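You operate a simulated robot arm through the tools that you are given. There is no shell and no other tool.

You run a simulated two-armed robot. Do the job below in one go: nothing can be reset, and whatever is moved stays where it is left.

JOB
Pick up the oil can that says "Light" from the long bench top with one hand, pass it to the other hand and put it on the parts bench top. Set down upright: oil can.

The check looks at the end state, three seconds after you hand in, the way a careful person would. Anything else that was tipped, shoved, dropped, spilled or broken makes it a failure.

ROBOT AND FRAMES
Two 7-joint arms with two-finger parallel grippers on one trunk, on a base that moves. Base frame: it is fixed to the floor where the robot stands at the start and does not move with it; the origin is under the middle of the robot, x ahead of it, y to its left, z up; the surface under the hand at the start is at about z = 0.88. Units: m, degrees, N and s.
The left shoulder is at the start at [0.071, 0.156, 1.08], the right one opposite. Each reaches about 1.231 m from its shoulder. Places, roughly: parts bench top [0.7, 4.1, 0.8]. Payload 3.91 kg a hand.
The tool frame of a hand sits at the grasp point between the pads (the TCP): z along the fingers, y along the line on which they close. The tips reach 0.03 m beyond it. Largest opening 0.11 m; finger width 0.02, thickness 0.01; the body of the gripper, 0.048 by 0.112 m, starts 0.055 m behind the TCP.
Orientation is that of the tool frame in the base frame, as a unit quaternion [w, x, y, z]. With the fingers straight down and closing along the base's y, the tool's x points along the base's -x, its y along +y and its z along -z.

CONTROLS
- The arms move only by the tool arm_command. It takes "left_commands", "right_commands" or both (then of equal length, played together; a hand with none holds still); each is a list that holds one entry, the list of rows, each a list of 7 numbers: the shift along the base's x, y, z in cm, then the turn, a rotation vector about the base's x, y, z in rad, then the finger opening in cm, from 0 to 11. In form: [[[dx, dy, dz, wx, wy, wz, claw], ...]]. A call has 1 to 20 rows; each row shifts and turns the commanded pose from where the row before left it. A row lasts 0.2 s, in which the tool goes at most 0.05 m and 8.6 degrees; a call with a longer step from one row to the next is refused whole, and so is a gripper value outside its range. A pose out of reach is approached as far as the arm can. The call stops where the force on the tool passes 40 N (or 10 N more than at its start, if that is more) or the arm is blocked; 0.2 s more then pass. Each finger travels about 0.108 m/s and halts on what it meets, pressing with about 24 N; the grip force reading is that of the motor and also rises with nothing between the fingers. The clock runs only during rows and for 0.2 s after the last one: add rows that do not move to give the fingers time. It gives the time, the measured TCP pose, the force on the tool (base axes), the opening and the grip force at its end, in the units of the frame above (readings bear some noise), with the torque about the TCP (base axes, N m) and any sound that the robot's microphone picked up.
- Cameras (640 x 400 px; columns grow to the right, rows downward): "scene" is now at [0.1418, 0.0089, 1.3114]; the picture's right is [0.01, -1.00, -0.00], its down [-0.46, -0.00, -0.89] and it looks along [0.89, 0.01, -0.46] (base axes); focal length 279 px, centre (320, 200). "left" rides on the left gripper at [0.072, -0.017, -0.103] in its tool frame; the picture's right is [0.23, 0.97, 0.00], its down [-0.76, 0.18, -0.62] and it looks along [-0.61, 0.14, 0.78] (tool axes); focal length 222 px, centre (320, 200). "right" rides on the right gripper at [0.072, 0.017, -0.103] in its tool frame; the picture's right is [-0.23, 0.97, 0.00], its down [-0.76, -0.18, -0.62] and it looks along [-0.61, -0.14, 0.78] (tool axes); focal length 222 px, centre (320, 200). There is no depth. A picture from a camera that has moved, and an enlarged one, comes with that camera's place and axes in the base frame and with its lens. The place of the scene camera against the robot may be out by one fixed shift of up to 0.018 m in any direction.
- grab_frame(camera): a new picture of that camera. The clock stands still meanwhile.
- slide_trunk(by): slides the trunk up (or, below 0, down) by that many m; the arms and the scene camera ride with it, the base frame stays. It gives what a move gives, with no picture.
- roll_base(legs): drives the robot by 1 to 6 legs, each [ahead, left, turn to the left] in m, m and degrees, along the robot's own axes; the way and the turn of a leg run together, so that a leg with both is an arc; at most 1.5 m and 180 degrees a leg. The arms and the cameras ride along, it lands a little off, and it stops where it bumps. It gives what a move gives.
- pan_tilt(pan, tilt): turns the head with the scene camera to pan (to the left, within 86 degrees either way) and tilt (down, from -29 to 69), counted from straight ahead of the robot. It gives what a move gives.
- close_up(camera, box): a new picture of the part [left, top, right, bottom] of that camera's present view, enlarged. The clock stands still meanwhile.
- close_job(): hands the job in; it is judged then, once.

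Places have to be worked out from the pictures, the camera data and where the tool is seen. Open the grippers and draw the arms clear of the work before you hand the job in, unless the task says otherwise.

The tools are called by a JSON object that holds its "op" and its "data". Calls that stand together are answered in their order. arm_command: Moves the arms, as the interface text tells. Its arguments: {"type":"object","properties":{"left_commands":{"type":"array"},"right_commands":{"type":"array"}},"required":[]} The other tools are called the same way: slide_trunk (by) moves the trunk up or down; roll_base (legs) drives the base; pan_tilt (pan, tilt) turns the head that bears the scene camera; grab_frame (camera) takes a picture; close_up (camera, box) takes an enlarged picture of a part of a camera's view; close_job () hands the job in.

At the start:

```text
time_s: 0.0
left_tool_pos: [0.6999, 0.2398, 1.2007]
left_tcp_rot: [0.001, 0.0, 1.0, 0.001]
left_force: [0.0, 0.8, -0.2]
left_ft_torque: [-0.04, -0.01, -0.04]
left_gripper_width: 0.1098
left_grip_force: 0.1
right_tool_pos: [0.6962, -0.3959, 1.1409]
right_tcp_rot: [-0.001, -0.001, 1.0, 0.0]
right_force: [0.4, 0.7, 0.3]
right_ft_torque: [0.0, 0.01, 0.01]
right_gripper_width: 0.1102
right_grip_force: 0.1
trunk travel left (down, up): [-0.525, 0.415]
robot x, y, heading: [-0.0027, 0.0017, 0.0]
head pan, tilt (commanded): [0.5, 27.7]
```

scene: 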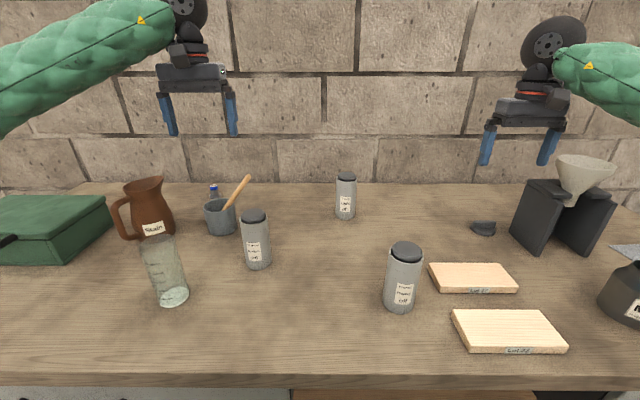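
right: 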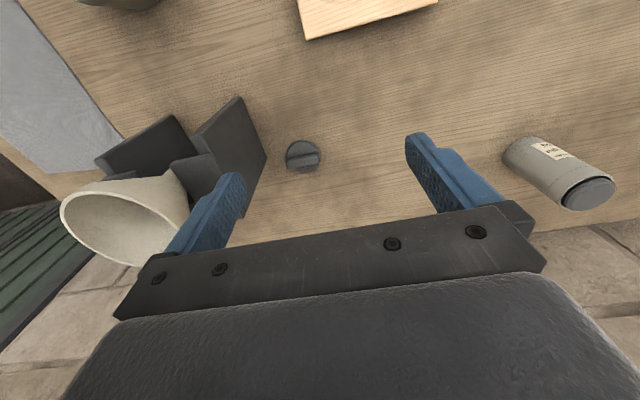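
left: 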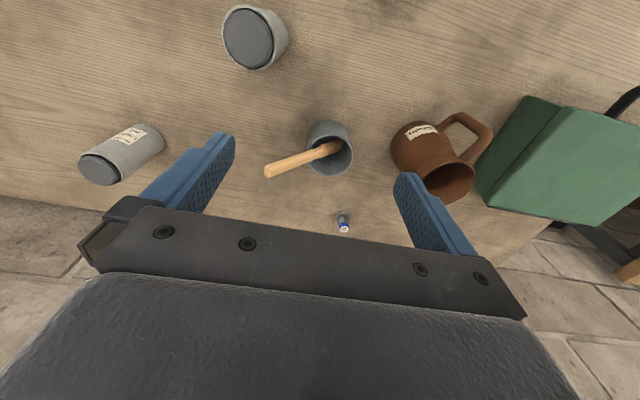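

The scene shows three grey cans with labels that I can't read yet. I'll enlarge each one to find the one that says "Light".

{"op": "close_up", "data": {"camera": "scene", "box": [225, 200, 290, 275]}}

{"op": "close_up", "data": {"camera": "scene", "box": [370, 235, 440, 320]}}

{"op": "close_up", "data": {"camera": "scene", "box": [315, 160, 375, 230]}}

{"op": "grab_frame", "data": {"camera": "scene"}}

```text
5.33 times, centred on (258, 238) of scene
camera zoom: at [0.1418, 0.0089, 1.3114], right [0.01, -1.0, 0.0], down [-0.46, 0.0, -0.89], along [0.89, 0.01, -0.46], focal length 1486 px, centre (653, 0)
```

zoom: 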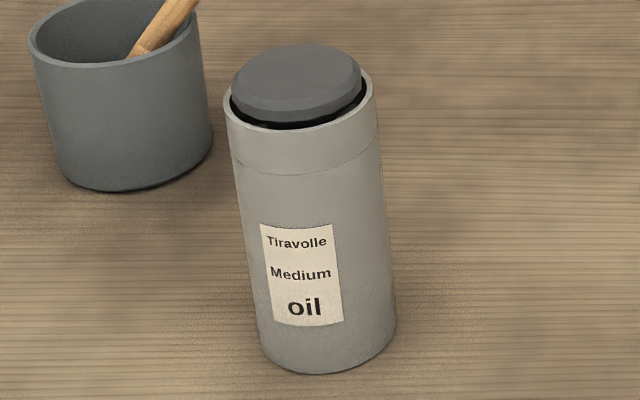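

```text
4.71 times, centred on (405, 278) of scene
camera zoom: at [0.1418, 0.0089, 1.3114], right [0.01, -1.0, 0.0], down [-0.46, 0.0, -0.89], along [0.89, 0.01, -0.46], focal length 1311 px, centre (-80, -165)
```

zoom: 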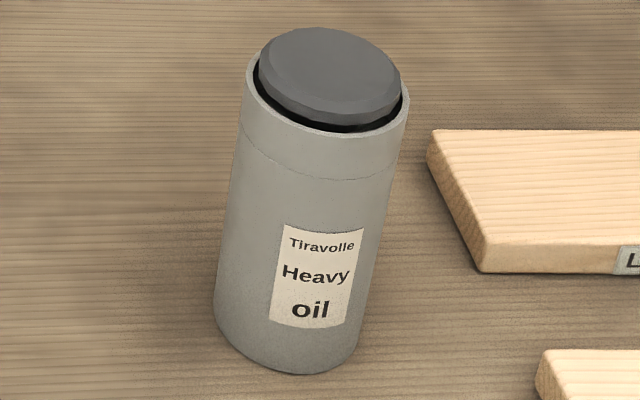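

```text
5.71 times, centred on (345, 195) of scene
camera zoom: at [0.1418, 0.0089, 1.3114], right [0.01, -1.0, 0.0], down [-0.46, 0.0, -0.89], along [0.89, 0.01, -0.46], focal length 1592 px, centre (177, 229)
```

zoom: 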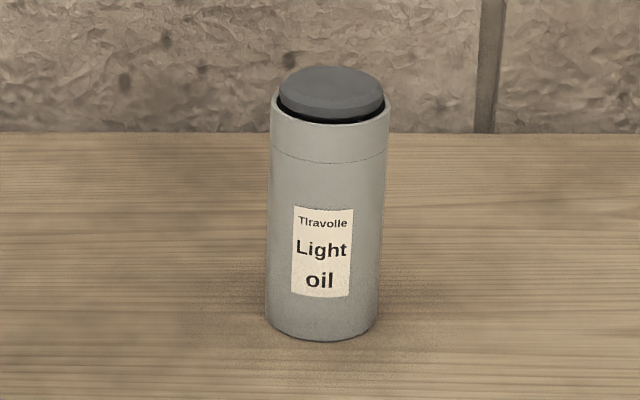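

```text
taken
camera scene: at [0.1418, 0.0089, 1.3114], right [0.01, -1.0, 0.0], down [-0.46, 0.0, -0.89], along [0.89, 0.01, -0.46], focal length 279 px, centre (320, 200)
```

scene: 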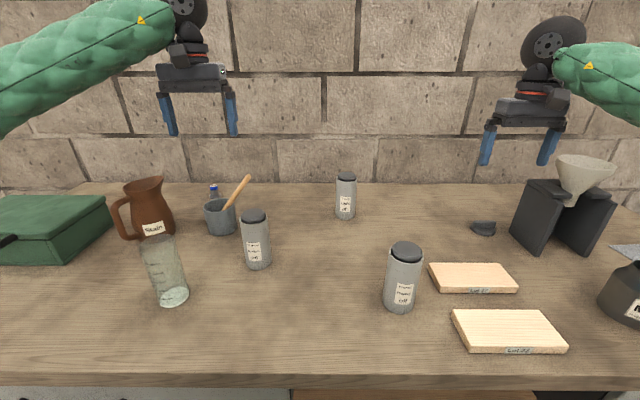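

The Light can is the far one near column 345. I estimate it at about (0.88, -0.06), roughly 0.06 m across and 0.13 m tall. Before choosing grasps I'll look toward the parts bench on the left.

{"op": "pan_tilt", "data": {"pan": 80, "tilt": 15}}

{"op": "grab_frame", "data": {"camera": "scene"}}

{"op": "close_up", "data": {"camera": "scene", "box": [220, 130, 420, 255]}}

```text
time_s: 1.5
left_tool_pos: [0.7008, 0.2377, 1.2005]
left_tcp_rot: [0.0, 0.0, 1.0, 0.001]
left_force: [0.2, -0.6, 0.0]
left_ft_torque: [0.02, 0.0, -0.03]
left_gripper_width: 0.1099
left_grip_force: 0.1
right_tool_pos: [0.6951, -0.3964, 1.1414]
right_tcp_rot: [0.0, 0.0, 1.0, -0.001]
right_force: [-0.1, -0.9, -0.8]
right_ft_torque: [-0.05, -0.02, 0.03]
right_gripper_width: 0.1102
right_grip_force: 0.2
trunk travel left (down, up): [-0.525, 0.415]
robot x, y, heading: [0.0011, 0.0008, 0.1]
head pan, tilt (commanded): [80.0, 15.0]
```

```text
taken
camera scene: at [0.0667, 0.1002, 1.3319], right [0.98, -0.17, 0.0], down [-0.05, -0.25, -0.97], along [0.17, 0.95, -0.26], focal length 279 px, centre (320, 200)
```

scene: 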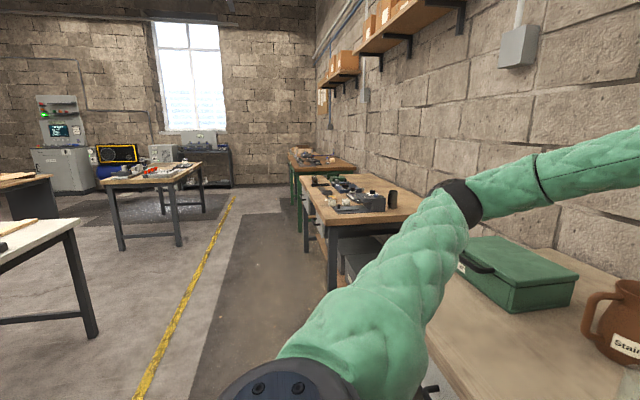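

```text
3.20 times, centred on (320, 192) of scene
camera zoom: at [0.0667, 0.1002, 1.3319], right [0.98, -0.17, 0.0], down [-0.05, -0.25, -0.97], along [0.17, 0.95, -0.26], focal length 891 px, centre (320, 224)
```

zoom: 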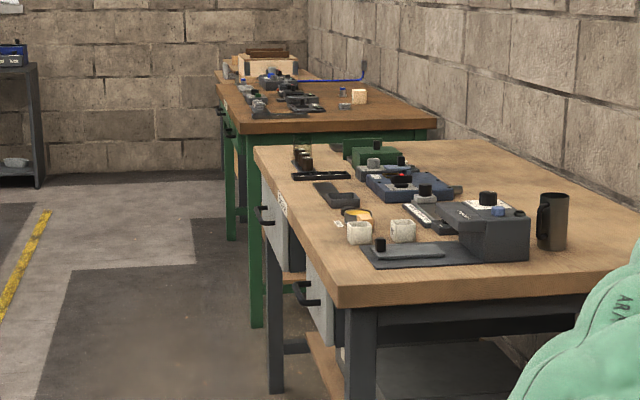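

The parts bench is the green-legged one beyond the nearer wooden bench, spanning roughly y 3.4–4.9 with its front edge near x 0.36, and the aisle looks clear. My plan is for the right hand to pick from straight above, high on the can, then for the left hand to take it lower down with tilted fingers. First I'll turn the head back and move the right hand to hover above the Light can, well over all the objects.

{"op": "pan_tilt", "data": {"pan": 0, "tilt": 28}}

{"op": "arm_command", "data": {"right_commands": [[[0, 0, 2, 0, 0, 0, 11], [1.8, 3.36, 0, 0, 0, 0, 11], [1.8, 3.36, 0, 0, 0, 0, 11], [1.8, 3.36, 0, 0, 0, 0, 11], [1.8, 3.36, 0, 0, 0, 0, 11], [1.8, 3.36, 0, 0, 0, 0, 11], [1.8, 3.36, 0, 0, 0, 0, 11], [1.8, 3.36, 0, 0, 0, 0, 11], [1.8, 3.36, 0, 0, 0, 0, 11], [1.8, 3.36, 0, 0, 0, 0, 11], [1.8, 3.36, 0, 0, 0, 0, 11], [0, 0, 0, 0, 0, 0, 11], [0, 0, 0, 0, 0, 0, 11]]]}}

{"op": "grab_frame", "data": {"camera": "right"}}

{"op": "grab_frame", "data": {"camera": "scene"}}

```text
time_s: 3.1
left_tool_pos: [0.7005, 0.2387, 1.2003]
left_tcp_rot: [0.0, 0.0, 1.0, 0.0]
left_force: [-1.0, 0.4, 0.7]
left_ft_torque: [-0.04, -0.01, -0.02]
left_gripper_width: 0.11
left_grip_force: 0.1
right_tool_pos: [0.6963, -0.3947, 1.1409]
right_tcp_rot: [0.0, -0.001, 1.0, -0.001]
right_force: [0.4, 0.7, 0.0]
right_ft_torque: [-0.01, -0.02, 0.03]
right_gripper_width: 0.11
right_grip_force: 0.1
trunk travel left (down, up): [-0.525, 0.415]
robot x, y, heading: [-0.001, 0.0007, -0.3]
head pan, tilt (commanded): [0.0, 28.0]
```

```text
time_s: 5.9
left_tool_pos: [0.6998, 0.2404, 1.2005]
left_tcp_rot: [0.0, -0.001, 1.0, -0.001]
left_force: [-0.3, -0.1, -0.5]
left_ft_torque: [-0.01, -0.01, -0.01]
left_gripper_width: 0.1099
left_grip_force: 0.0
right_tool_pos: [0.876, -0.0606, 1.1638]
right_tcp_rot: [-0.001, 0.001, 1.0, 0.0]
right_force: [-1.6, -1.0, -0.2]
right_ft_torque: [0.04, 0.0, 0.02]
right_gripper_width: 0.1102
right_grip_force: 0.0
trunk travel left (down, up): [-0.525, 0.415]
robot x, y, heading: [0.0035, 0.0002, -0.1]
head pan, tilt (commanded): [0.0, 28.0]
```

```text
taken
camera right: at [0.8045, -0.0428, 1.2666], right [0.23, 0.97, 0.0], down [0.76, -0.18, 0.62], along [0.61, -0.14, -0.78], focal length 222 px, centre (320, 200)
```

right: 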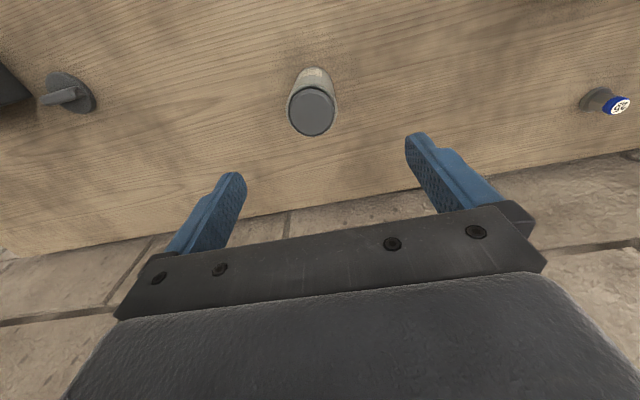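

```text
taken
camera scene: at [0.142, 0.0093, 1.3108], right [0.0, -1.0, 0.0], down [-0.47, 0.0, -0.88], along [0.88, 0.0, -0.47], focal length 279 px, centre (320, 200)
```

scene: 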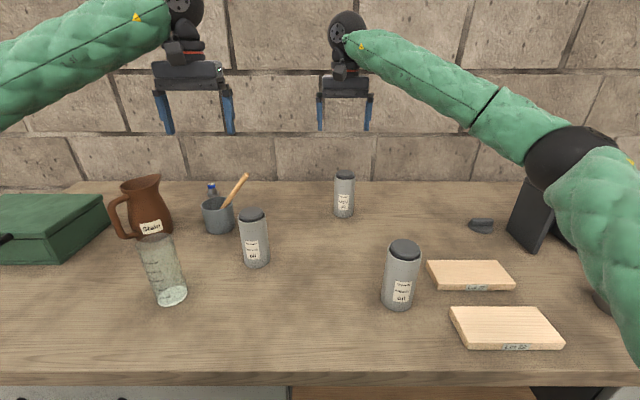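

The hand is now over the back of the bench with the can visible ahead of the fingers. I'll enlarge it to work out its axis precisely.

{"op": "close_up", "data": {"camera": "right", "box": [260, 50, 380, 125]}}

{"op": "close_up", "data": {"camera": "right", "box": [260, 65, 380, 140]}}

```text
5.33 times, centred on (320, 88) of right
camera zoom: at [0.8045, -0.0428, 1.2666], right [0.23, 0.97, 0.0], down [0.76, -0.18, 0.62], along [0.61, -0.14, -0.78], focal length 1185 px, centre (320, 800)
```

zoom: 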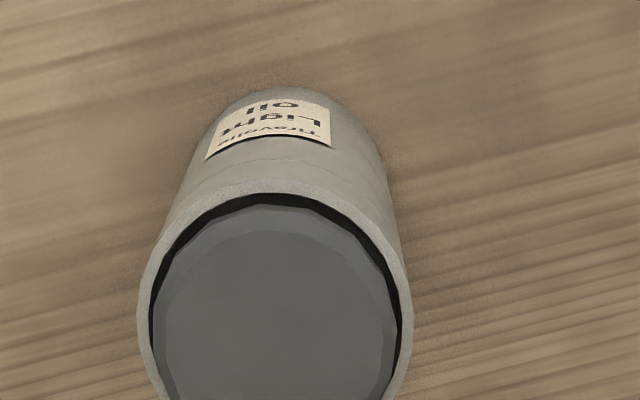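

```text
5.33 times, centred on (320, 102) of right
camera zoom: at [0.8045, -0.0428, 1.2666], right [0.23, 0.97, 0.0], down [0.76, -0.18, 0.62], along [0.61, -0.14, -0.78], focal length 1185 px, centre (320, 720)
```

zoom: 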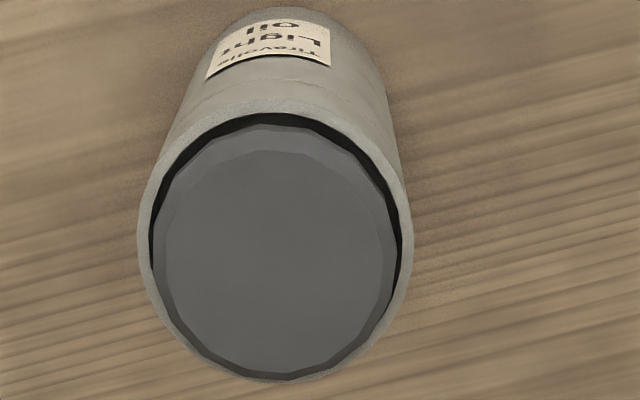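

From the right camera the can's rim centre is about (0.882, -0.069) with diameter about 0.061 m and the top near z ≈ 1.0. I'll centre the open fingers over it and descend to TCP z ≈ 0.98 so only the upper part is gripped.

{"op": "arm_command", "data": {"right_commands": [[[0.6, -0.85, 0, 0, 0, 0, 11], [0, 0, -3, 0, 0, 0, 11], [0, 0, -3, 0, 0, 0, 11], [0, 0, -3, 0, 0, 0, 11], [0, 0, -2, 0, 0, 0, 11], [0, 0, 0, 0, 0, 0, 11]]]}}

{"op": "grab_frame", "data": {"camera": "right"}}

{"op": "close_up", "data": {"camera": "scene", "box": [285, 100, 405, 230]}}

```text
time_s: 7.3
left_tool_pos: [0.7002, 0.239, 1.2012]
left_tcp_rot: [-0.001, -0.001, 1.0, 0.0]
left_force: [0.4, 0.5, -0.2]
left_ft_torque: [-0.02, 0.0, -0.01]
left_gripper_width: 0.11
left_grip_force: 0.0
right_tool_pos: [0.8808, -0.0668, 1.0523]
right_tcp_rot: [0.0, 0.0, 1.0, 0.0]
right_force: [0.2, 1.3, -0.8]
right_ft_torque: [0.0, 0.01, 0.01]
right_gripper_width: 0.1098
right_grip_force: 0.0
trunk travel left (down, up): [-0.525, 0.415]
robot x, y, heading: [-0.0025, 0.0032, 0.0]
head pan, tilt (commanded): [0.0, 28.0]
```

```text
taken
camera right: at [0.8096, -0.0504, 1.1542], right [0.23, 0.97, 0.0], down [0.76, -0.18, 0.62], along [0.61, -0.14, -0.78], focal length 222 px, centre (320, 200)
```

right: 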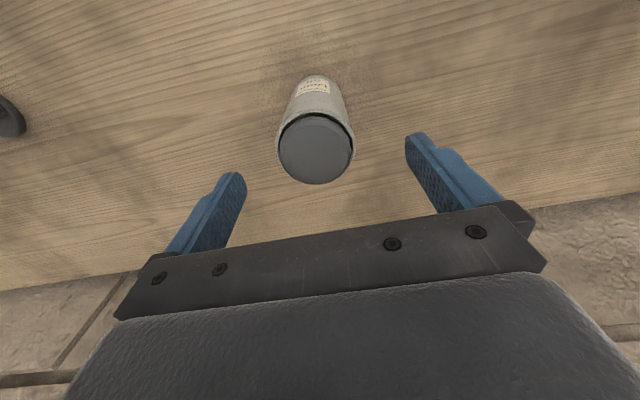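

```text
3.08 times, centred on (345, 165) of scene
camera zoom: at [0.1416, 0.0085, 1.3109], right [0.0, -1.0, 0.0], down [-0.47, 0.0, -0.88], along [0.88, 0.0, -0.47], focal length 857 px, centre (243, 308)
```

zoom: 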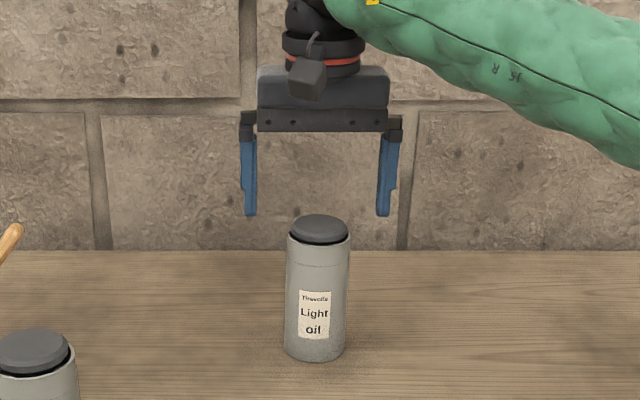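

The can's axis works out at (0.882, -0.070), and in the scene view the fingers are centred on it. I'll descend 7 cm to TCP z ≈ 0.982 with a tiny y trim.

{"op": "arm_command", "data": {"right_commands": [[[0.1, -0.3, -1.5, 0, 0, 0, 11], [0, 0, -1.5, 0, 0, 0, 11], [0, 0, -1.5, 0, 0, 0, 11], [0, 0, -1.5, 0, 0, 0, 11], [0, 0, -1, 0, 0, 0, 11], [0, 0, 0, 0, 0, 0, 11], [0, 0, 0, 0, 0, 0, 11]]]}}

{"op": "close_up", "data": {"camera": "scene", "box": [285, 120, 405, 230]}}

{"op": "grab_frame", "data": {"camera": "right"}}

```text
time_s: 8.9
left_tool_pos: [0.7004, 0.2389, 1.2016]
left_tcp_rot: [-0.001, 0.0, 1.0, -0.001]
left_force: [0.5, 0.1, -0.4]
left_ft_torque: [0.02, 0.02, 0.01]
left_gripper_width: 0.1098
left_grip_force: 0.0
right_tool_pos: [0.883, -0.0716, 0.9806]
right_tcp_rot: [0.0, 0.0, 1.0, 0.0]
right_force: [-0.6, 1.1, 0.9]
right_ft_torque: [0.02, 0.04, 0.0]
right_gripper_width: 0.1101
right_grip_force: 0.0
trunk travel left (down, up): [-0.525, 0.415]
robot x, y, heading: [0.0004, 0.001, -0.1]
head pan, tilt (commanded): [0.0, 28.0]
```

```text
3.64 times, centred on (345, 175) of scene
camera zoom: at [0.1419, 0.0083, 1.3108], right [0.0, -1.0, 0.0], down [-0.47, 0.0, -0.88], along [0.88, 0.0, -0.47], focal length 1013 px, centre (229, 291)
```

zoom: 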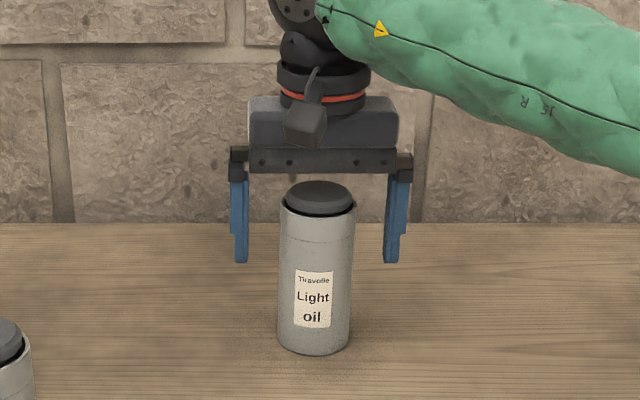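

```text
taken
camera right: at [0.8116, -0.0535, 1.084], right [0.23, 0.97, 0.0], down [0.76, -0.18, 0.62], along [0.61, -0.14, -0.78], focal length 222 px, centre (320, 200)
```

right: 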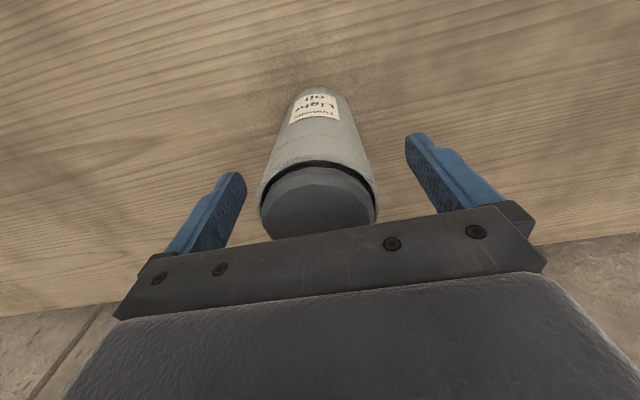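

The fingers straddle the top of the can with a good margin. I'll close now and give the fingers time to settle.

{"op": "arm_command", "data": {"right_commands": [[[0, 0, 0, 0, 0, 0, 8], [0, 0, 0, 0, 0, 0, 6.5], [0, 0, 0, 0, 0, 0, 4], [0, 0, 0, 0, 0, 0, 3], [0, 0, 0, 0, 0, 0, 3], [0, 0, 0, 0, 0, 0, 3]]]}}

{"op": "close_up", "data": {"camera": "scene", "box": [285, 120, 405, 230]}}

```text
time_s: 10.3
left_tool_pos: [0.6992, 0.2385, 1.2011]
left_tcp_rot: [0.001, 0.0, 1.0, 0.0]
left_force: [0.0, -0.5, -0.9]
left_ft_torque: [0.0, 0.01, -0.01]
left_gripper_width: 0.1102
left_grip_force: 0.1
right_tool_pos: [0.8833, -0.0703, 0.9813]
right_tcp_rot: [0.001, 0.0, 1.0, 0.0]
right_force: [0.9, -0.5, -0.2]
right_ft_torque: [0.1, -0.09, -0.03]
right_gripper_width: 0.0594
right_grip_force: 24.6
trunk travel left (down, up): [-0.525, 0.415]
robot x, y, heading: [0.0011, 0.0021, -0.4]
head pan, tilt (commanded): [0.0, 28.0]
```

```text
3.64 times, centred on (345, 175) of scene
camera zoom: at [0.1418, 0.0084, 1.3108], right [0.0, -1.0, 0.0], down [-0.47, 0.0, -0.88], along [0.88, 0.0, -0.47], focal length 1013 px, centre (229, 291)
```

zoom: 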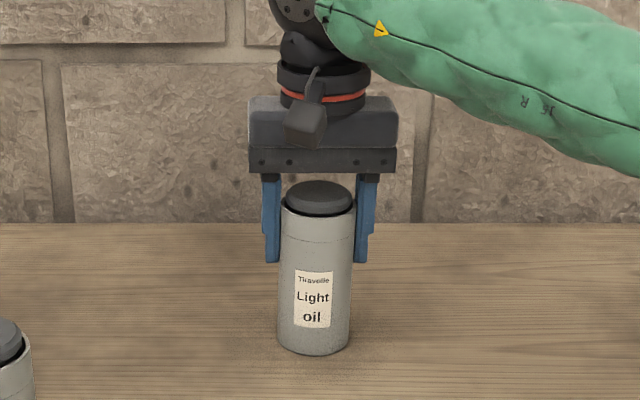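

The grip reads 0.059 m opening at 24.6 N, so the can is held. I'll lift straight up, slowly at first.

{"op": "arm_command", "data": {"right_commands": [[[0, 0, 0.5, 0, 0, 0, 3], [0, 0, 1, 0, 0, 0, 3], [0, 0, 1.5, 0, 0, 0, 3], [0, 0, 2, 0, 0, 0, 3], [0, 0, 2, 0, 0, 0, 3], [0, 0, 2, 0, 0, 0, 3], [0, 0, 2, 0, 0, 0, 3], [0, 0, 2, 0, 0, 0, 3], [0, 0, 2, 0, 0, 0, 3], [0, 0, 2, 0, 0, 0, 3], [0, 0, 2, 0, 0, 0, 3], [0, 0, 1, 0, 0, 0, 3], [0, 0, 0, 0, 0, 0, 3]]]}}

{"op": "grab_frame", "data": {"camera": "scene"}}

{"op": "grab_frame", "data": {"camera": "right"}}

```text
time_s: 13.1
left_tool_pos: [0.7013, 0.2392, 1.2013]
left_tcp_rot: [0.0, 0.0, 1.0, 0.0]
left_force: [0.5, 0.5, -0.6]
left_ft_torque: [0.0, 0.05, 0.02]
left_gripper_width: 0.1101
left_grip_force: 0.1
right_tool_pos: [0.8821, -0.0725, 1.1804]
right_tcp_rot: [-0.001, -0.001, 1.0, 0.0]
right_force: [0.4, -0.2, -2.9]
right_ft_torque: [-0.01, -0.02, -0.01]
right_gripper_width: 0.0593
right_grip_force: 24.0
trunk travel left (down, up): [-0.525, 0.415]
robot x, y, heading: [-0.0045, -0.0006, -0.0]
head pan, tilt (commanded): [0.0, 28.0]
```

```text
taken
camera scene: at [0.1421, 0.0084, 1.3108], right [0.0, -1.0, 0.0], down [-0.47, 0.0, -0.88], along [0.88, 0.0, -0.47], focal length 279 px, centre (320, 200)
```

scene: 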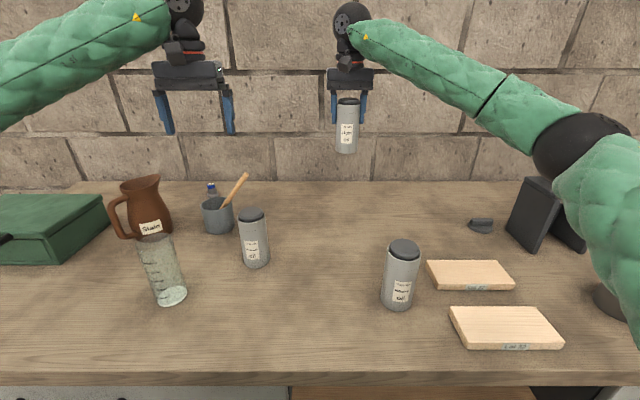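

```text
taken
camera right: at [0.8114, -0.0551, 1.2838], right [0.23, 0.97, 0.0], down [0.76, -0.18, 0.62], along [0.61, -0.14, -0.78], focal length 222 px, centre (320, 200)
```

right: 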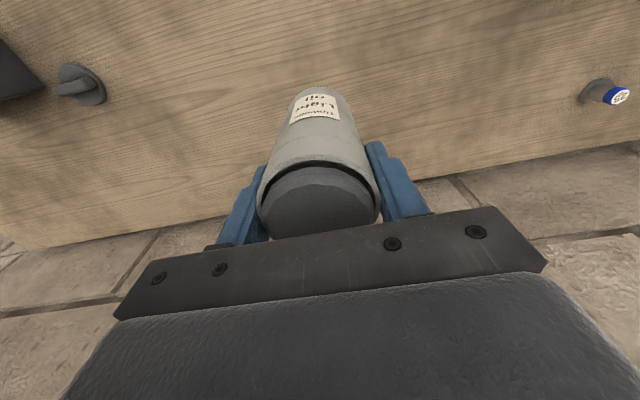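

The can is lifted cleanly (about 0.3 kg). Next I'll swing the left hand back and pitch its fingers to about 35° below horizontal, pointing ahead, ready to take the can's lower part.

{"op": "arm_command", "data": {"left_commands": [[[-2.25, -0.5, 0.5, 0, -0.12, 0, 11], [-2.25, -0.5, 0.5, 0, -0.12, 0, 11], [-2.25, -0.5, 0.5, 0, -0.12, 0, 11], [-2.25, -0.5, 0.5, 0, -0.12, 0, 11], [-2.25, -0.5, 0.5, 0, -0.12, 0, 11], [-2.25, -0.5, 0.5, 0, -0.12, 0, 11], [-2.25, -0.5, 0.5, 0, -0.12, 0, 11], [-2.25, -0.5, 0.5, 0, -0.12, 0, 11], [0, 0, 0, 0, 0, 0, 11], [0, 0, 0, 0, 0, 0, 11]]]}}

{"op": "grab_frame", "data": {"camera": "scene"}}

{"op": "grab_frame", "data": {"camera": "left"}}

```text
time_s: 15.3
left_tool_pos: [0.5189, 0.2001, 1.2414]
left_tcp_rot: [0.462, 0.001, 0.887, -0.001]
left_force: [-0.2, 0.4, 0.0]
left_ft_torque: [-0.05, 0.01, -0.03]
left_gripper_width: 0.11
left_grip_force: 0.1
right_tool_pos: [0.8823, -0.0711, 1.1823]
right_tcp_rot: [-0.001, 0.001, 1.0, 0.0]
right_force: [-0.2, -0.6, -2.4]
right_ft_torque: [-0.01, 0.01, 0.03]
right_gripper_width: 0.0592
right_grip_force: 24.4
trunk travel left (down, up): [-0.525, 0.415]
robot x, y, heading: [0.0006, 0.0012, 0.3]
head pan, tilt (commanded): [0.0, 28.0]
```

```text
taken
camera scene: at [0.1417, 0.0084, 1.3109], right [0.0, -1.0, 0.0], down [-0.47, 0.0, -0.88], along [0.88, 0.0, -0.47], focal length 279 px, centre (320, 200)
```

scene: 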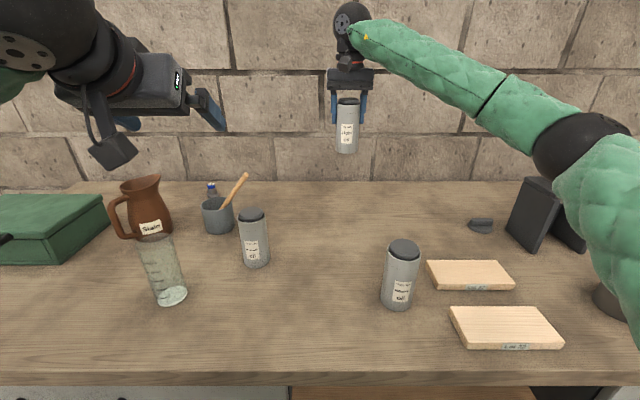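

```text
taken
camera left: at [0.3931, 0.1827, 1.2407], right [-0.13, 0.97, -0.19], down [-0.07, 0.18, 0.98], along [0.99, 0.14, 0.05], focal length 222 px, centre (320, 200)
```

left: 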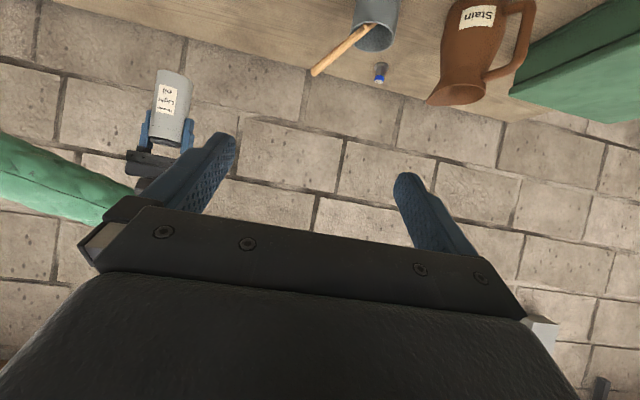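

The left hand is pitched as intended, with its camera level with the TCP and below the palm. Now I'll bring the right hand with the can to about (0.72, 0.08, 1.28) in front of the left hand.

{"op": "arm_command", "data": {"right_commands": [[[-0.8, 0.7, 1.0, 0, 0, 0, 3], [-1.6, 1.5, 1.0, 0, 0, 0, 3], [-1.6, 1.5, 1.0, 0, 0, 0, 3], [-1.6, 1.5, 1.0, 0, 0, 0, 3], [-1.6, 1.5, 1.0, 0, 0, 0, 3], [-1.6, 1.5, 1.0, 0, 0, 0, 3], [-1.6, 1.5, 1.0, 0, 0, 0, 3], [-1.6, 1.5, 1.0, 0, 0, 0, 3], [-1.6, 1.5, 1.0, 0, 0, 0, 3], [-1.6, 1.5, 0.5, 0, 0, 0, 3], [-0.8, 0.8, 0.4, 0, 0, 0, 3], [0, 0, 0, 0, 0, 0, 3], [0, 0, 0, 0, 0, 0, 3]]]}}

{"op": "grab_frame", "data": {"camera": "scene"}}

{"op": "grab_frame", "data": {"camera": "left"}}

```text
time_s: 18.1
left_tool_pos: [0.5193, 0.2012, 1.2429]
left_tcp_rot: [0.461, 0.001, 0.887, -0.001]
left_force: [0.5, -0.2, -0.5]
left_ft_torque: [0.03, 0.02, -0.01]
left_gripper_width: 0.1103
left_grip_force: 0.1
right_tool_pos: [0.723, 0.0792, 1.279]
right_tcp_rot: [0.0, 0.0, 1.0, 0.001]
right_force: [0.4, -0.1, -3.2]
right_ft_torque: [-0.05, 0.01, 0.0]
right_gripper_width: 0.0591
right_grip_force: 23.8
trunk travel left (down, up): [-0.525, 0.415]
robot x, y, heading: [-0.0008, 0.0027, -0.2]
head pan, tilt (commanded): [0.0, 28.0]
```

```text
taken
camera scene: at [0.1418, 0.0086, 1.3108], right [0.0, -1.0, 0.0], down [-0.47, 0.0, -0.88], along [0.88, 0.0, -0.47], focal length 279 px, centre (320, 200)
```

scene: 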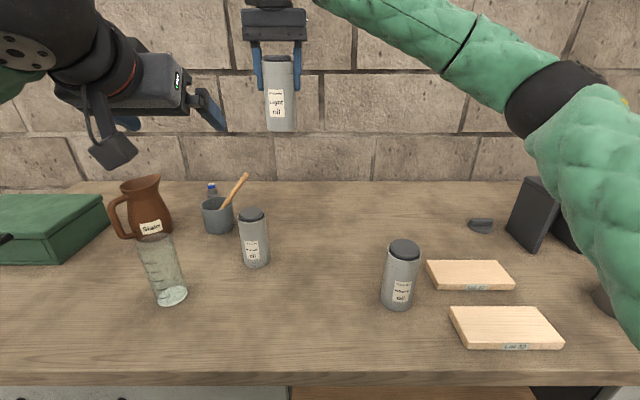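

```text
taken
camera left: at [0.3933, 0.183, 1.2406], right [-0.13, 0.97, -0.19], down [-0.07, 0.18, 0.98], along [0.99, 0.14, 0.05], focal length 222 px, centre (320, 200)
```

left: 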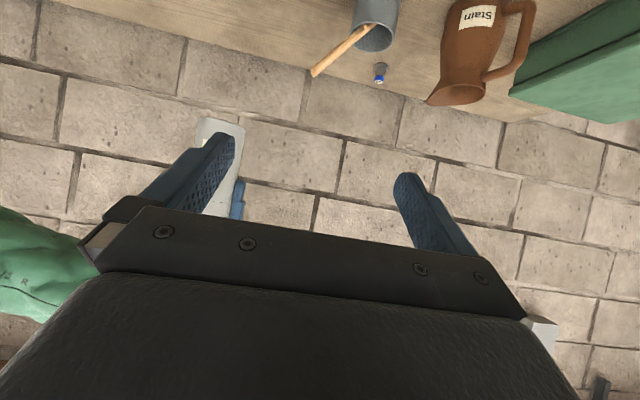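

The can's axis is at about (0.722, 0.079) with its base near z 1.178 by my estimate. I'll line the left hand up in y and z behind the can, then check with pictures before advancing.

{"op": "arm_command", "data": {"left_commands": [[[0, -2.4, -0.5, 0, 0, 0, 11], [0, -2.4, -0.5, 0, 0, 0, 11], [0, -2.4, -0.5, 0, 0, 0, 11], [0, -2.4, -0.5, 0, 0, 0, 11], [0, -2.5, -0.4, 0, 0, 0, 11], [0, 0, 0, 0, 0, 0, 11], [0, 0, 0, 0, 0, 0, 11]]]}}

{"op": "grab_frame", "data": {"camera": "left"}}

{"op": "pan_tilt", "data": {"pan": 0, "tilt": 5}}

{"op": "grab_frame", "data": {"camera": "scene"}}

```text
time_s: 19.7
left_tool_pos: [0.5195, 0.0761, 1.2175]
left_tcp_rot: [0.462, 0.0, 0.887, 0.0]
left_force: [-0.4, -0.3, 0.2]
left_ft_torque: [-0.02, -0.02, 0.01]
left_gripper_width: 0.1099
left_grip_force: 0.1
right_tool_pos: [0.7228, 0.0786, 1.2805]
right_tcp_rot: [0.0, 0.0, 1.0, 0.0]
right_force: [-0.4, 0.2, -3.7]
right_ft_torque: [0.0, -0.02, -0.02]
right_gripper_width: 0.0594
right_grip_force: 23.9
trunk travel left (down, up): [-0.525, 0.415]
robot x, y, heading: [-0.0013, -0.0013, -0.0]
head pan, tilt (commanded): [0.0, 28.0]
```

```text
taken
camera left: at [0.3943, 0.0594, 1.2164], right [-0.13, 0.97, -0.19], down [-0.07, 0.18, 0.98], along [0.99, 0.14, 0.05], focal length 222 px, centre (320, 200)
```

left: 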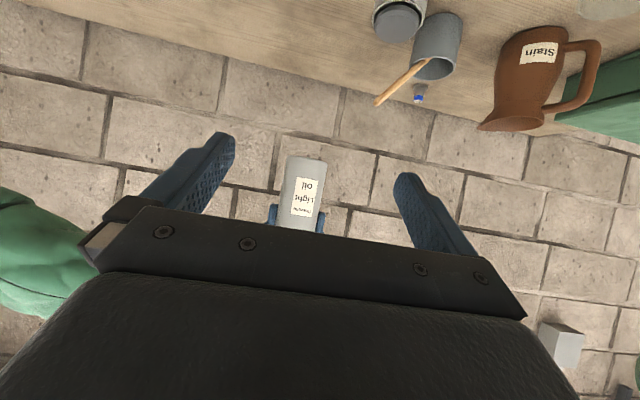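

```text
time_s: 20.5
left_tool_pos: [0.522, 0.0778, 1.217]
left_tcp_rot: [0.462, 0.0, 0.887, 0.0]
left_force: [-0.2, -1.1, 0.5]
left_ft_torque: [-0.02, 0.0, 0.01]
left_gripper_width: 0.1101
left_grip_force: 0.1
right_tool_pos: [0.7232, 0.0783, 1.2799]
right_tcp_rot: [0.0, 0.001, 1.0, 0.0]
right_force: [-0.3, 0.0, -3.4]
right_ft_torque: [0.0, 0.02, 0.03]
right_gripper_width: 0.0591
right_grip_force: 24.1
trunk travel left (down, up): [-0.525, 0.415]
robot x, y, heading: [-0.0001, 0.0002, -0.3]
head pan, tilt (commanded): [0.0, 5.0]
```

```text
taken
camera scene: at [0.1426, 0.0084, 1.348], right [0.0, -1.0, 0.0], down [-0.09, 0.0, -1.0], along [1.0, 0.0, -0.09], focal length 279 px, centre (320, 200)
```

scene: 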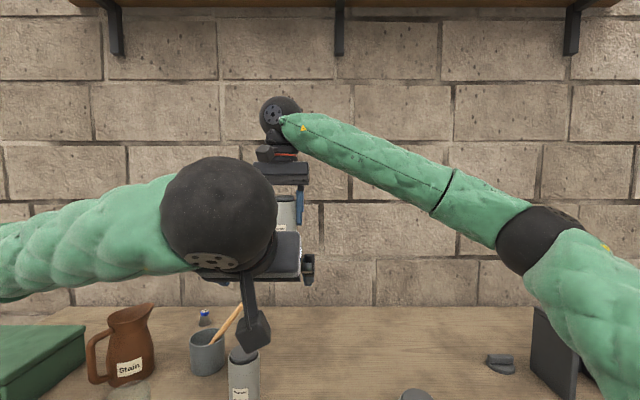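

The pictures confirm the alignment: the can is centred between the left fingers, with the right fingers above the zone I'll grip. I'll advance most of the way and check again.

{"op": "arm_command", "data": {"left_commands": [[[2, 0.1, 0, 0, 0, 0, 11], [2.5, 0, 0, 0, 0, 0, 11], [2.5, 0, 0, 0, 0, 0, 11], [2.5, 0, 0, 0, 0, 0, 11], [2.5, 0, 0, 0, 0, 0, 11], [2, 0, 0, 0, 0, 0, 11], [0, 0, 0, 0, 0, 0, 11], [0, 0, 0, 0, 0, 0, 11]]]}}

{"op": "grab_frame", "data": {"camera": "left"}}

{"op": "grab_frame", "data": {"camera": "scene"}}

{"op": "grab_frame", "data": {"camera": "right"}}

```text
time_s: 22.3
left_tool_pos: [0.6593, 0.0781, 1.2181]
left_tcp_rot: [0.462, 0.0, 0.887, 0.0]
left_force: [-0.8, -0.3, -0.1]
left_ft_torque: [-0.01, 0.03, 0.02]
left_gripper_width: 0.1102
left_grip_force: 0.0
right_tool_pos: [0.723, 0.0798, 1.2804]
right_tcp_rot: [-0.001, 0.001, 1.0, 0.0]
right_force: [0.1, 0.4, -3.3]
right_ft_torque: [-0.01, -0.01, 0.01]
right_gripper_width: 0.0593
right_grip_force: 24.1
trunk travel left (down, up): [-0.525, 0.415]
robot x, y, heading: [0.0021, -0.002, -0.1]
head pan, tilt (commanded): [0.0, 5.0]
```

```text
taken
camera left: at [0.534, 0.06, 1.2164], right [-0.13, 0.97, -0.19], down [-0.07, 0.18, 0.98], along [0.99, 0.14, 0.05], focal length 222 px, centre (320, 200)
```

left: 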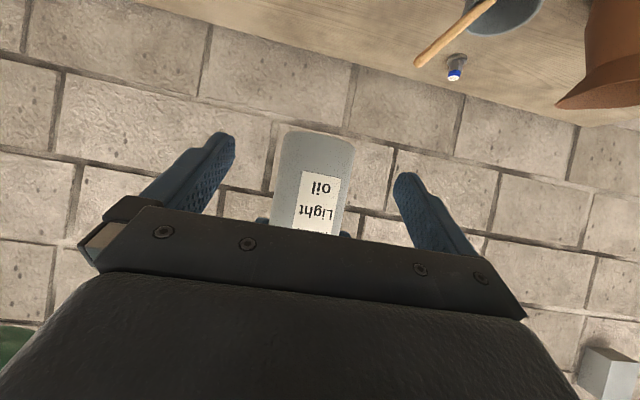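

```text
taken
camera scene: at [0.1428, 0.0084, 1.348], right [0.0, -1.0, 0.0], down [-0.09, 0.0, -1.0], along [1.0, 0.0, -0.09], focal length 279 px, centre (320, 200)
```

scene: 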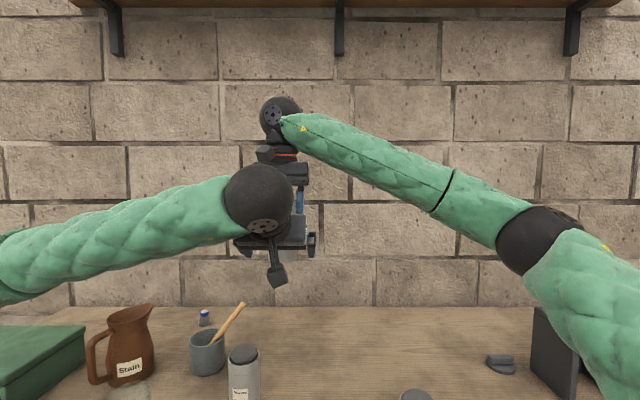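

```text
taken
camera right: at [0.6518, 0.0959, 1.3829], right [0.23, 0.97, 0.0], down [0.76, -0.18, 0.62], along [0.61, -0.14, -0.78], focal length 222 px, centre (320, 200)
```

right: 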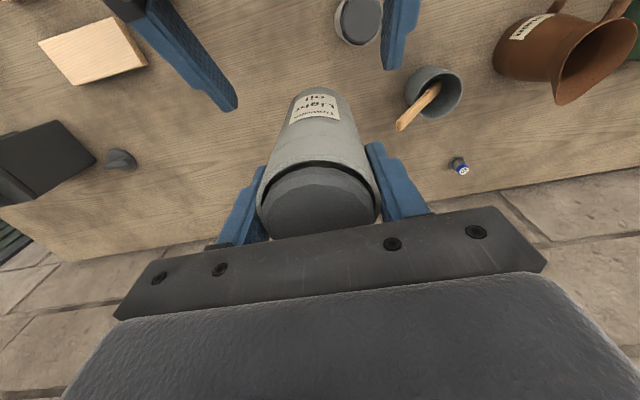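

Alignment is good: the can's base is at z ≈ 1.177, its axis at y ≈ 0.078, and the left TCP is at y 0.078. I'll advance the last 5.3 cm slowly.

{"op": "arm_command", "data": {"left_commands": [[[1.5, 0, 0, 0, 0, 0, 11], [1.5, 0, 0, 0, 0, 0, 11], [1.3, 0, 0, 0, 0, 0, 11], [1.0, 0, 0, 0, 0, 0, 11], [0, 0, 0, 0, 0, 0, 11], [0, 0, 0, 0, 0, 0, 11]]]}}

{"op": "grab_frame", "data": {"camera": "left"}}

{"op": "grab_frame", "data": {"camera": "right"}}

{"op": "close_up", "data": {"camera": "scene", "box": [220, 140, 340, 300]}}

```text
time_s: 23.7
left_tool_pos: [0.7125, 0.0773, 1.2157]
left_tcp_rot: [0.462, 0.0, 0.887, 0.0]
left_force: [-0.1, 0.3, -0.9]
left_ft_torque: [0.0, 0.02, 0.05]
left_gripper_width: 0.1101
left_grip_force: 0.1
right_tool_pos: [0.7232, 0.079, 1.2786]
right_tcp_rot: [-0.001, -0.001, 1.0, 0.0]
right_force: [0.4, 0.7, -2.4]
right_ft_torque: [0.02, -0.02, 0.01]
right_gripper_width: 0.0592
right_grip_force: 23.8
trunk travel left (down, up): [-0.525, 0.415]
robot x, y, heading: [0.0071, 0.0007, -0.1]
head pan, tilt (commanded): [0.0, 5.0]
```

```text
taken
camera left: at [0.5867, 0.0605, 1.2157], right [-0.13, 0.97, -0.19], down [-0.07, 0.18, 0.98], along [0.99, 0.14, 0.05], focal length 222 px, centre (320, 200)
```

left: 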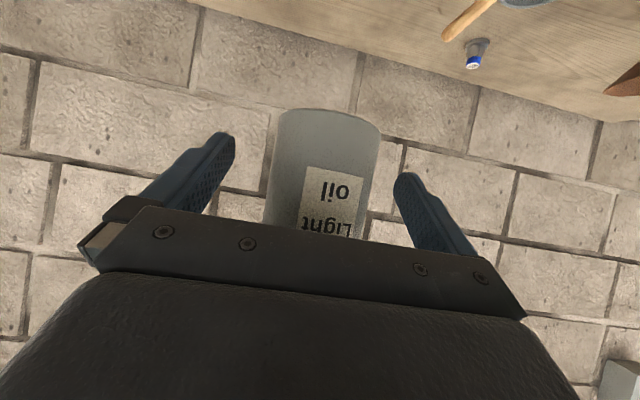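

```text
taken
camera right: at [0.6518, 0.0959, 1.383], right [0.23, 0.97, 0.0], down [0.76, -0.18, 0.62], along [0.61, -0.14, -0.78], focal length 222 px, centre (320, 200)
```

right: 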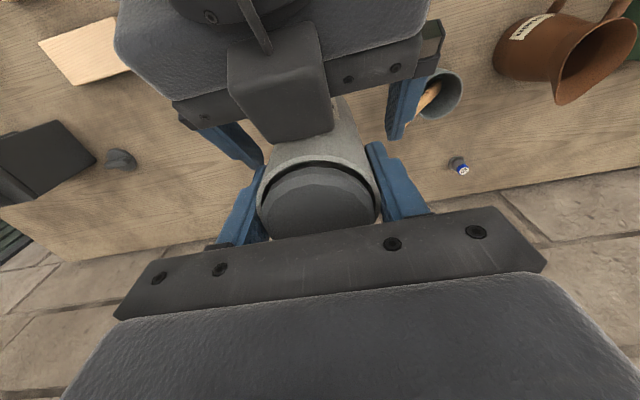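

```text
2.50 times, centred on (280, 220) of scene
camera zoom: at [0.1427, 0.0084, 1.348], right [0.0, -1.0, 0.0], down [-0.09, 0.0, -1.0], along [1.0, 0.0, -0.09], focal length 696 px, centre (420, 150)
```

zoom: 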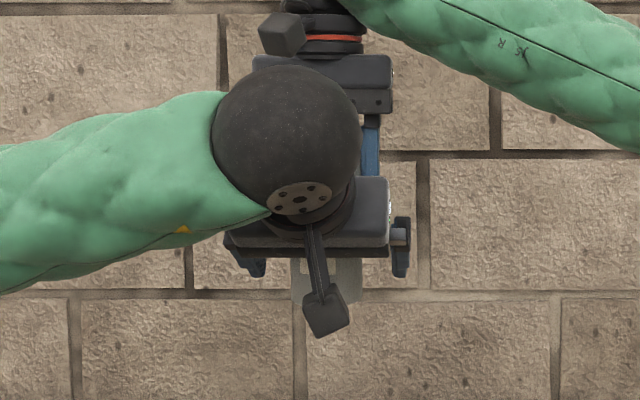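

The left fingers now straddle the lower can with no contact force. The right camera shows a box-like part of the left hand close by, so I'll enlarge that view to judge clearance before closing.

{"op": "close_up", "data": {"camera": "right", "box": [140, 0, 480, 250]}}

{"op": "close_up", "data": {"camera": "left", "box": [180, 80, 460, 260]}}

```text
1.60 times, centred on (310, 125) of right
camera zoom: at [0.6518, 0.0959, 1.383], right [0.23, 0.97, 0.0], down [0.76, -0.18, 0.62], along [0.61, -0.14, -0.78], focal length 355 px, centre (336, 320)
```

zoom: 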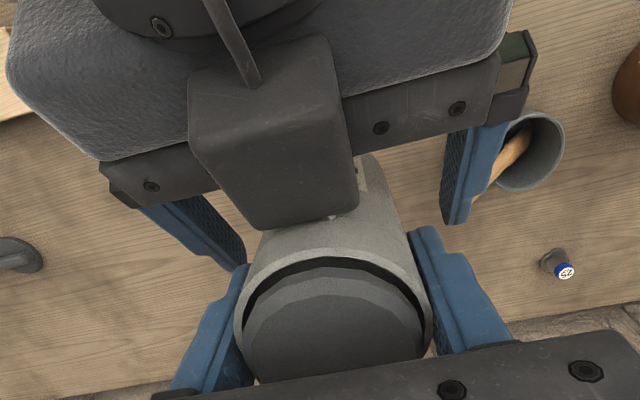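

```text
2.22 times, centred on (320, 170) of left
camera zoom: at [0.5867, 0.0605, 1.2157], right [-0.13, 0.97, -0.19], down [-0.07, 0.18, 0.98], along [0.99, 0.14, 0.05], focal length 494 px, centre (320, 267)
```

zoom: 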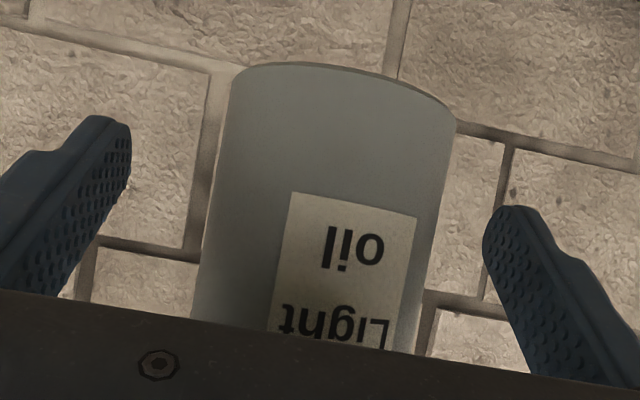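

The box is a part on the back of the left hand that sits about 1.5 cm clear of the can and the right palm, and no contact is felt. I'll close the left fingers gently on the lower can.

{"op": "arm_command", "data": {"left_commands": [[[0, 0.1, 0, 0, 0, 0, 8], [0, 0, 0, 0, 0, 0, 6.6], [0, 0, 0, 0, 0, 0, 5], [0, 0, 0, 0, 0, 0, 3], [0, 0, 0, 0, 0, 0, 3], [0, 0, 0, 0, 0, 0, 3]]]}}

{"op": "grab_frame", "data": {"camera": "left"}}

{"op": "grab_frame", "data": {"camera": "right"}}

```text
time_s: 25.1
left_tool_pos: [0.7124, 0.0802, 1.2153]
left_tcp_rot: [0.462, 0.001, 0.887, 0.0]
left_force: [-6.4, -14.3, -0.5]
left_ft_torque: [0.28, -0.32, -0.06]
left_gripper_width: 0.0592
left_grip_force: 24.2
right_tool_pos: [0.724, 0.0788, 1.2808]
right_tcp_rot: [0.0, 0.001, 1.0, -0.001]
right_force: [6.7, 13.8, -3.0]
right_ft_torque: [0.64, -0.14, -0.05]
right_gripper_width: 0.0591
right_grip_force: 23.6
trunk travel left (down, up): [-0.525, 0.415]
robot x, y, heading: [-0.0011, -0.0015, -0.0]
head pan, tilt (commanded): [0.0, 5.0]
```

```text
taken
camera left: at [0.5867, 0.0617, 1.2158], right [-0.13, 0.97, -0.19], down [-0.07, 0.18, 0.98], along [0.99, 0.14, 0.05], focal length 222 px, centre (320, 200)
```

left: 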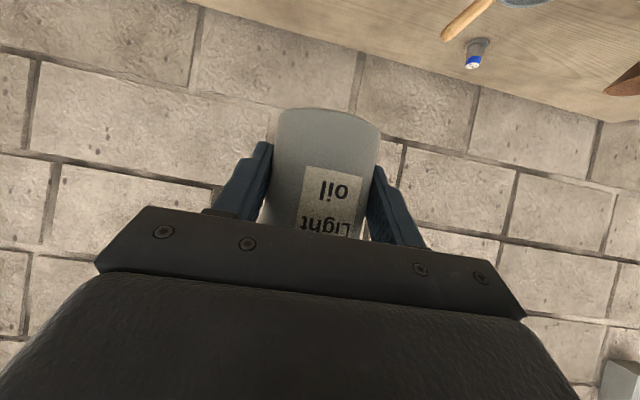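

```text
taken
camera right: at [0.6516, 0.0962, 1.3829], right [0.23, 0.97, 0.0], down [0.76, -0.18, 0.62], along [0.61, -0.14, -0.78], focal length 222 px, centre (320, 200)
```

right: 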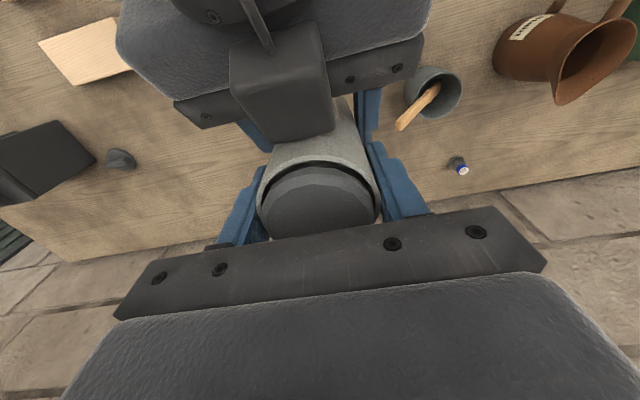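

Both hands hold the can, with about 14 N of internal side force between them. I'll relieve it by shifting the left hand slightly before releasing the right.

{"op": "arm_command", "data": {"left_commands": [[[-0.03, -0.08, 0, 0, 0, 0, 3], [0, 0, 0, 0, 0, 0, 3]]]}}

```text
time_s: 25.7
left_tool_pos: [0.7128, 0.0791, 1.2179]
left_tcp_rot: [0.462, -0.001, 0.887, 0.001]
left_force: [-0.9, -6.5, -0.3]
left_ft_torque: [0.22, -0.1, -0.44]
left_gripper_width: 0.0595
left_grip_force: 24.0
right_tool_pos: [0.7213, 0.0778, 1.2801]
right_tcp_rot: [-0.001, 0.001, 1.0, 0.0]
right_force: [2.1, 7.3, -1.6]
right_ft_torque: [0.28, 0.01, 0.39]
right_gripper_width: 0.0591
right_grip_force: 24.1
trunk travel left (down, up): [-0.525, 0.415]
robot x, y, heading: [0.0023, 0.0035, -0.1]
head pan, tilt (commanded): [0.0, 5.0]
```

That halved the force, so I'll shift about as much again.

{"op": "arm_command", "data": {"left_commands": [[[-0.01, -0.07, 0, 0, 0, 0, 3], [0, 0, 0, 0, 0, 0, 3]]]}}

```text
time_s: 26.3
left_tool_pos: [0.7126, 0.0798, 1.2172]
left_tcp_rot: [0.462, 0.0, 0.887, 0.0]
left_force: [3.8, -1.3, -1.7]
left_ft_torque: [-0.02, -0.34, -0.28]
left_gripper_width: 0.0592
left_grip_force: 23.7
right_tool_pos: [0.7227, 0.0785, 1.2795]
right_tcp_rot: [0.0, 0.0, 1.0, 0.0]
right_force: [-3.1, -0.8, 1.6]
right_ft_torque: [0.06, 0.6, 0.3]
right_gripper_width: 0.0593
right_grip_force: 24.5
trunk travel left (down, up): [-0.525, 0.415]
robot x, y, heading: [-0.0023, -0.0005, -0.2]
head pan, tilt (commanded): [0.0, 5.0]
```

The internal force is now nearly zero and both grips are firm. I'll open the right hand while it stays still.

{"op": "arm_command", "data": {"right_commands": [[[0, 0, 0, 0, 0, 0, 6.2], [0, 0, 0, 0, 0, 0, 7], [0, 0, 0, 0, 0, 0, 9], [0, 0, 0, 0, 0, 0, 9], [0, 0, 0, 0, 0, 0, 9]]]}}

{"op": "grab_frame", "data": {"camera": "right"}}

{"op": "grab_frame", "data": {"camera": "left"}}

```text
time_s: 27.5
left_tool_pos: [0.7123, 0.0784, 1.2168]
left_tcp_rot: [0.462, 0.0, 0.887, 0.0]
left_force: [-0.7, 1.2, 0.3]
left_ft_torque: [0.03, -0.02, -0.01]
left_gripper_width: 0.0593
left_grip_force: 23.6
right_tool_pos: [0.7221, 0.0791, 1.2793]
right_tcp_rot: [-0.001, 0.0, 1.0, 0.0]
right_force: [-0.6, 0.0, -0.1]
right_ft_torque: [0.01, 0.03, -0.01]
right_gripper_width: 0.0898
right_grip_force: 0.1
trunk travel left (down, up): [-0.525, 0.415]
robot x, y, heading: [-0.0003, 0.0008, 0.4]
head pan, tilt (commanded): [0.0, 5.0]
```

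```text
taken
camera right: at [0.6516, 0.0959, 1.383], right [0.23, 0.97, 0.0], down [0.76, -0.18, 0.62], along [0.61, -0.14, -0.78], focal length 222 px, centre (320, 200)
```

right: 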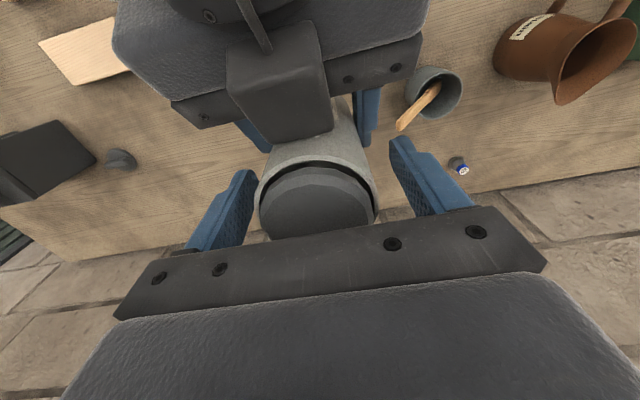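

```text
taken
camera left: at [0.5864, 0.0604, 1.2163], right [-0.13, 0.97, -0.19], down [-0.07, 0.18, 0.98], along [0.99, 0.14, 0.05], focal length 222 px, centre (320, 200)
```

left: 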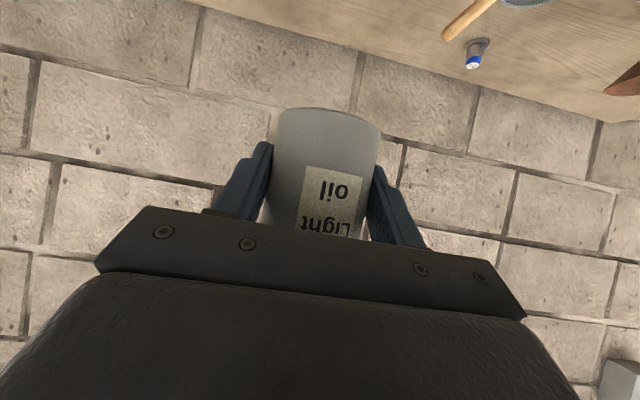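

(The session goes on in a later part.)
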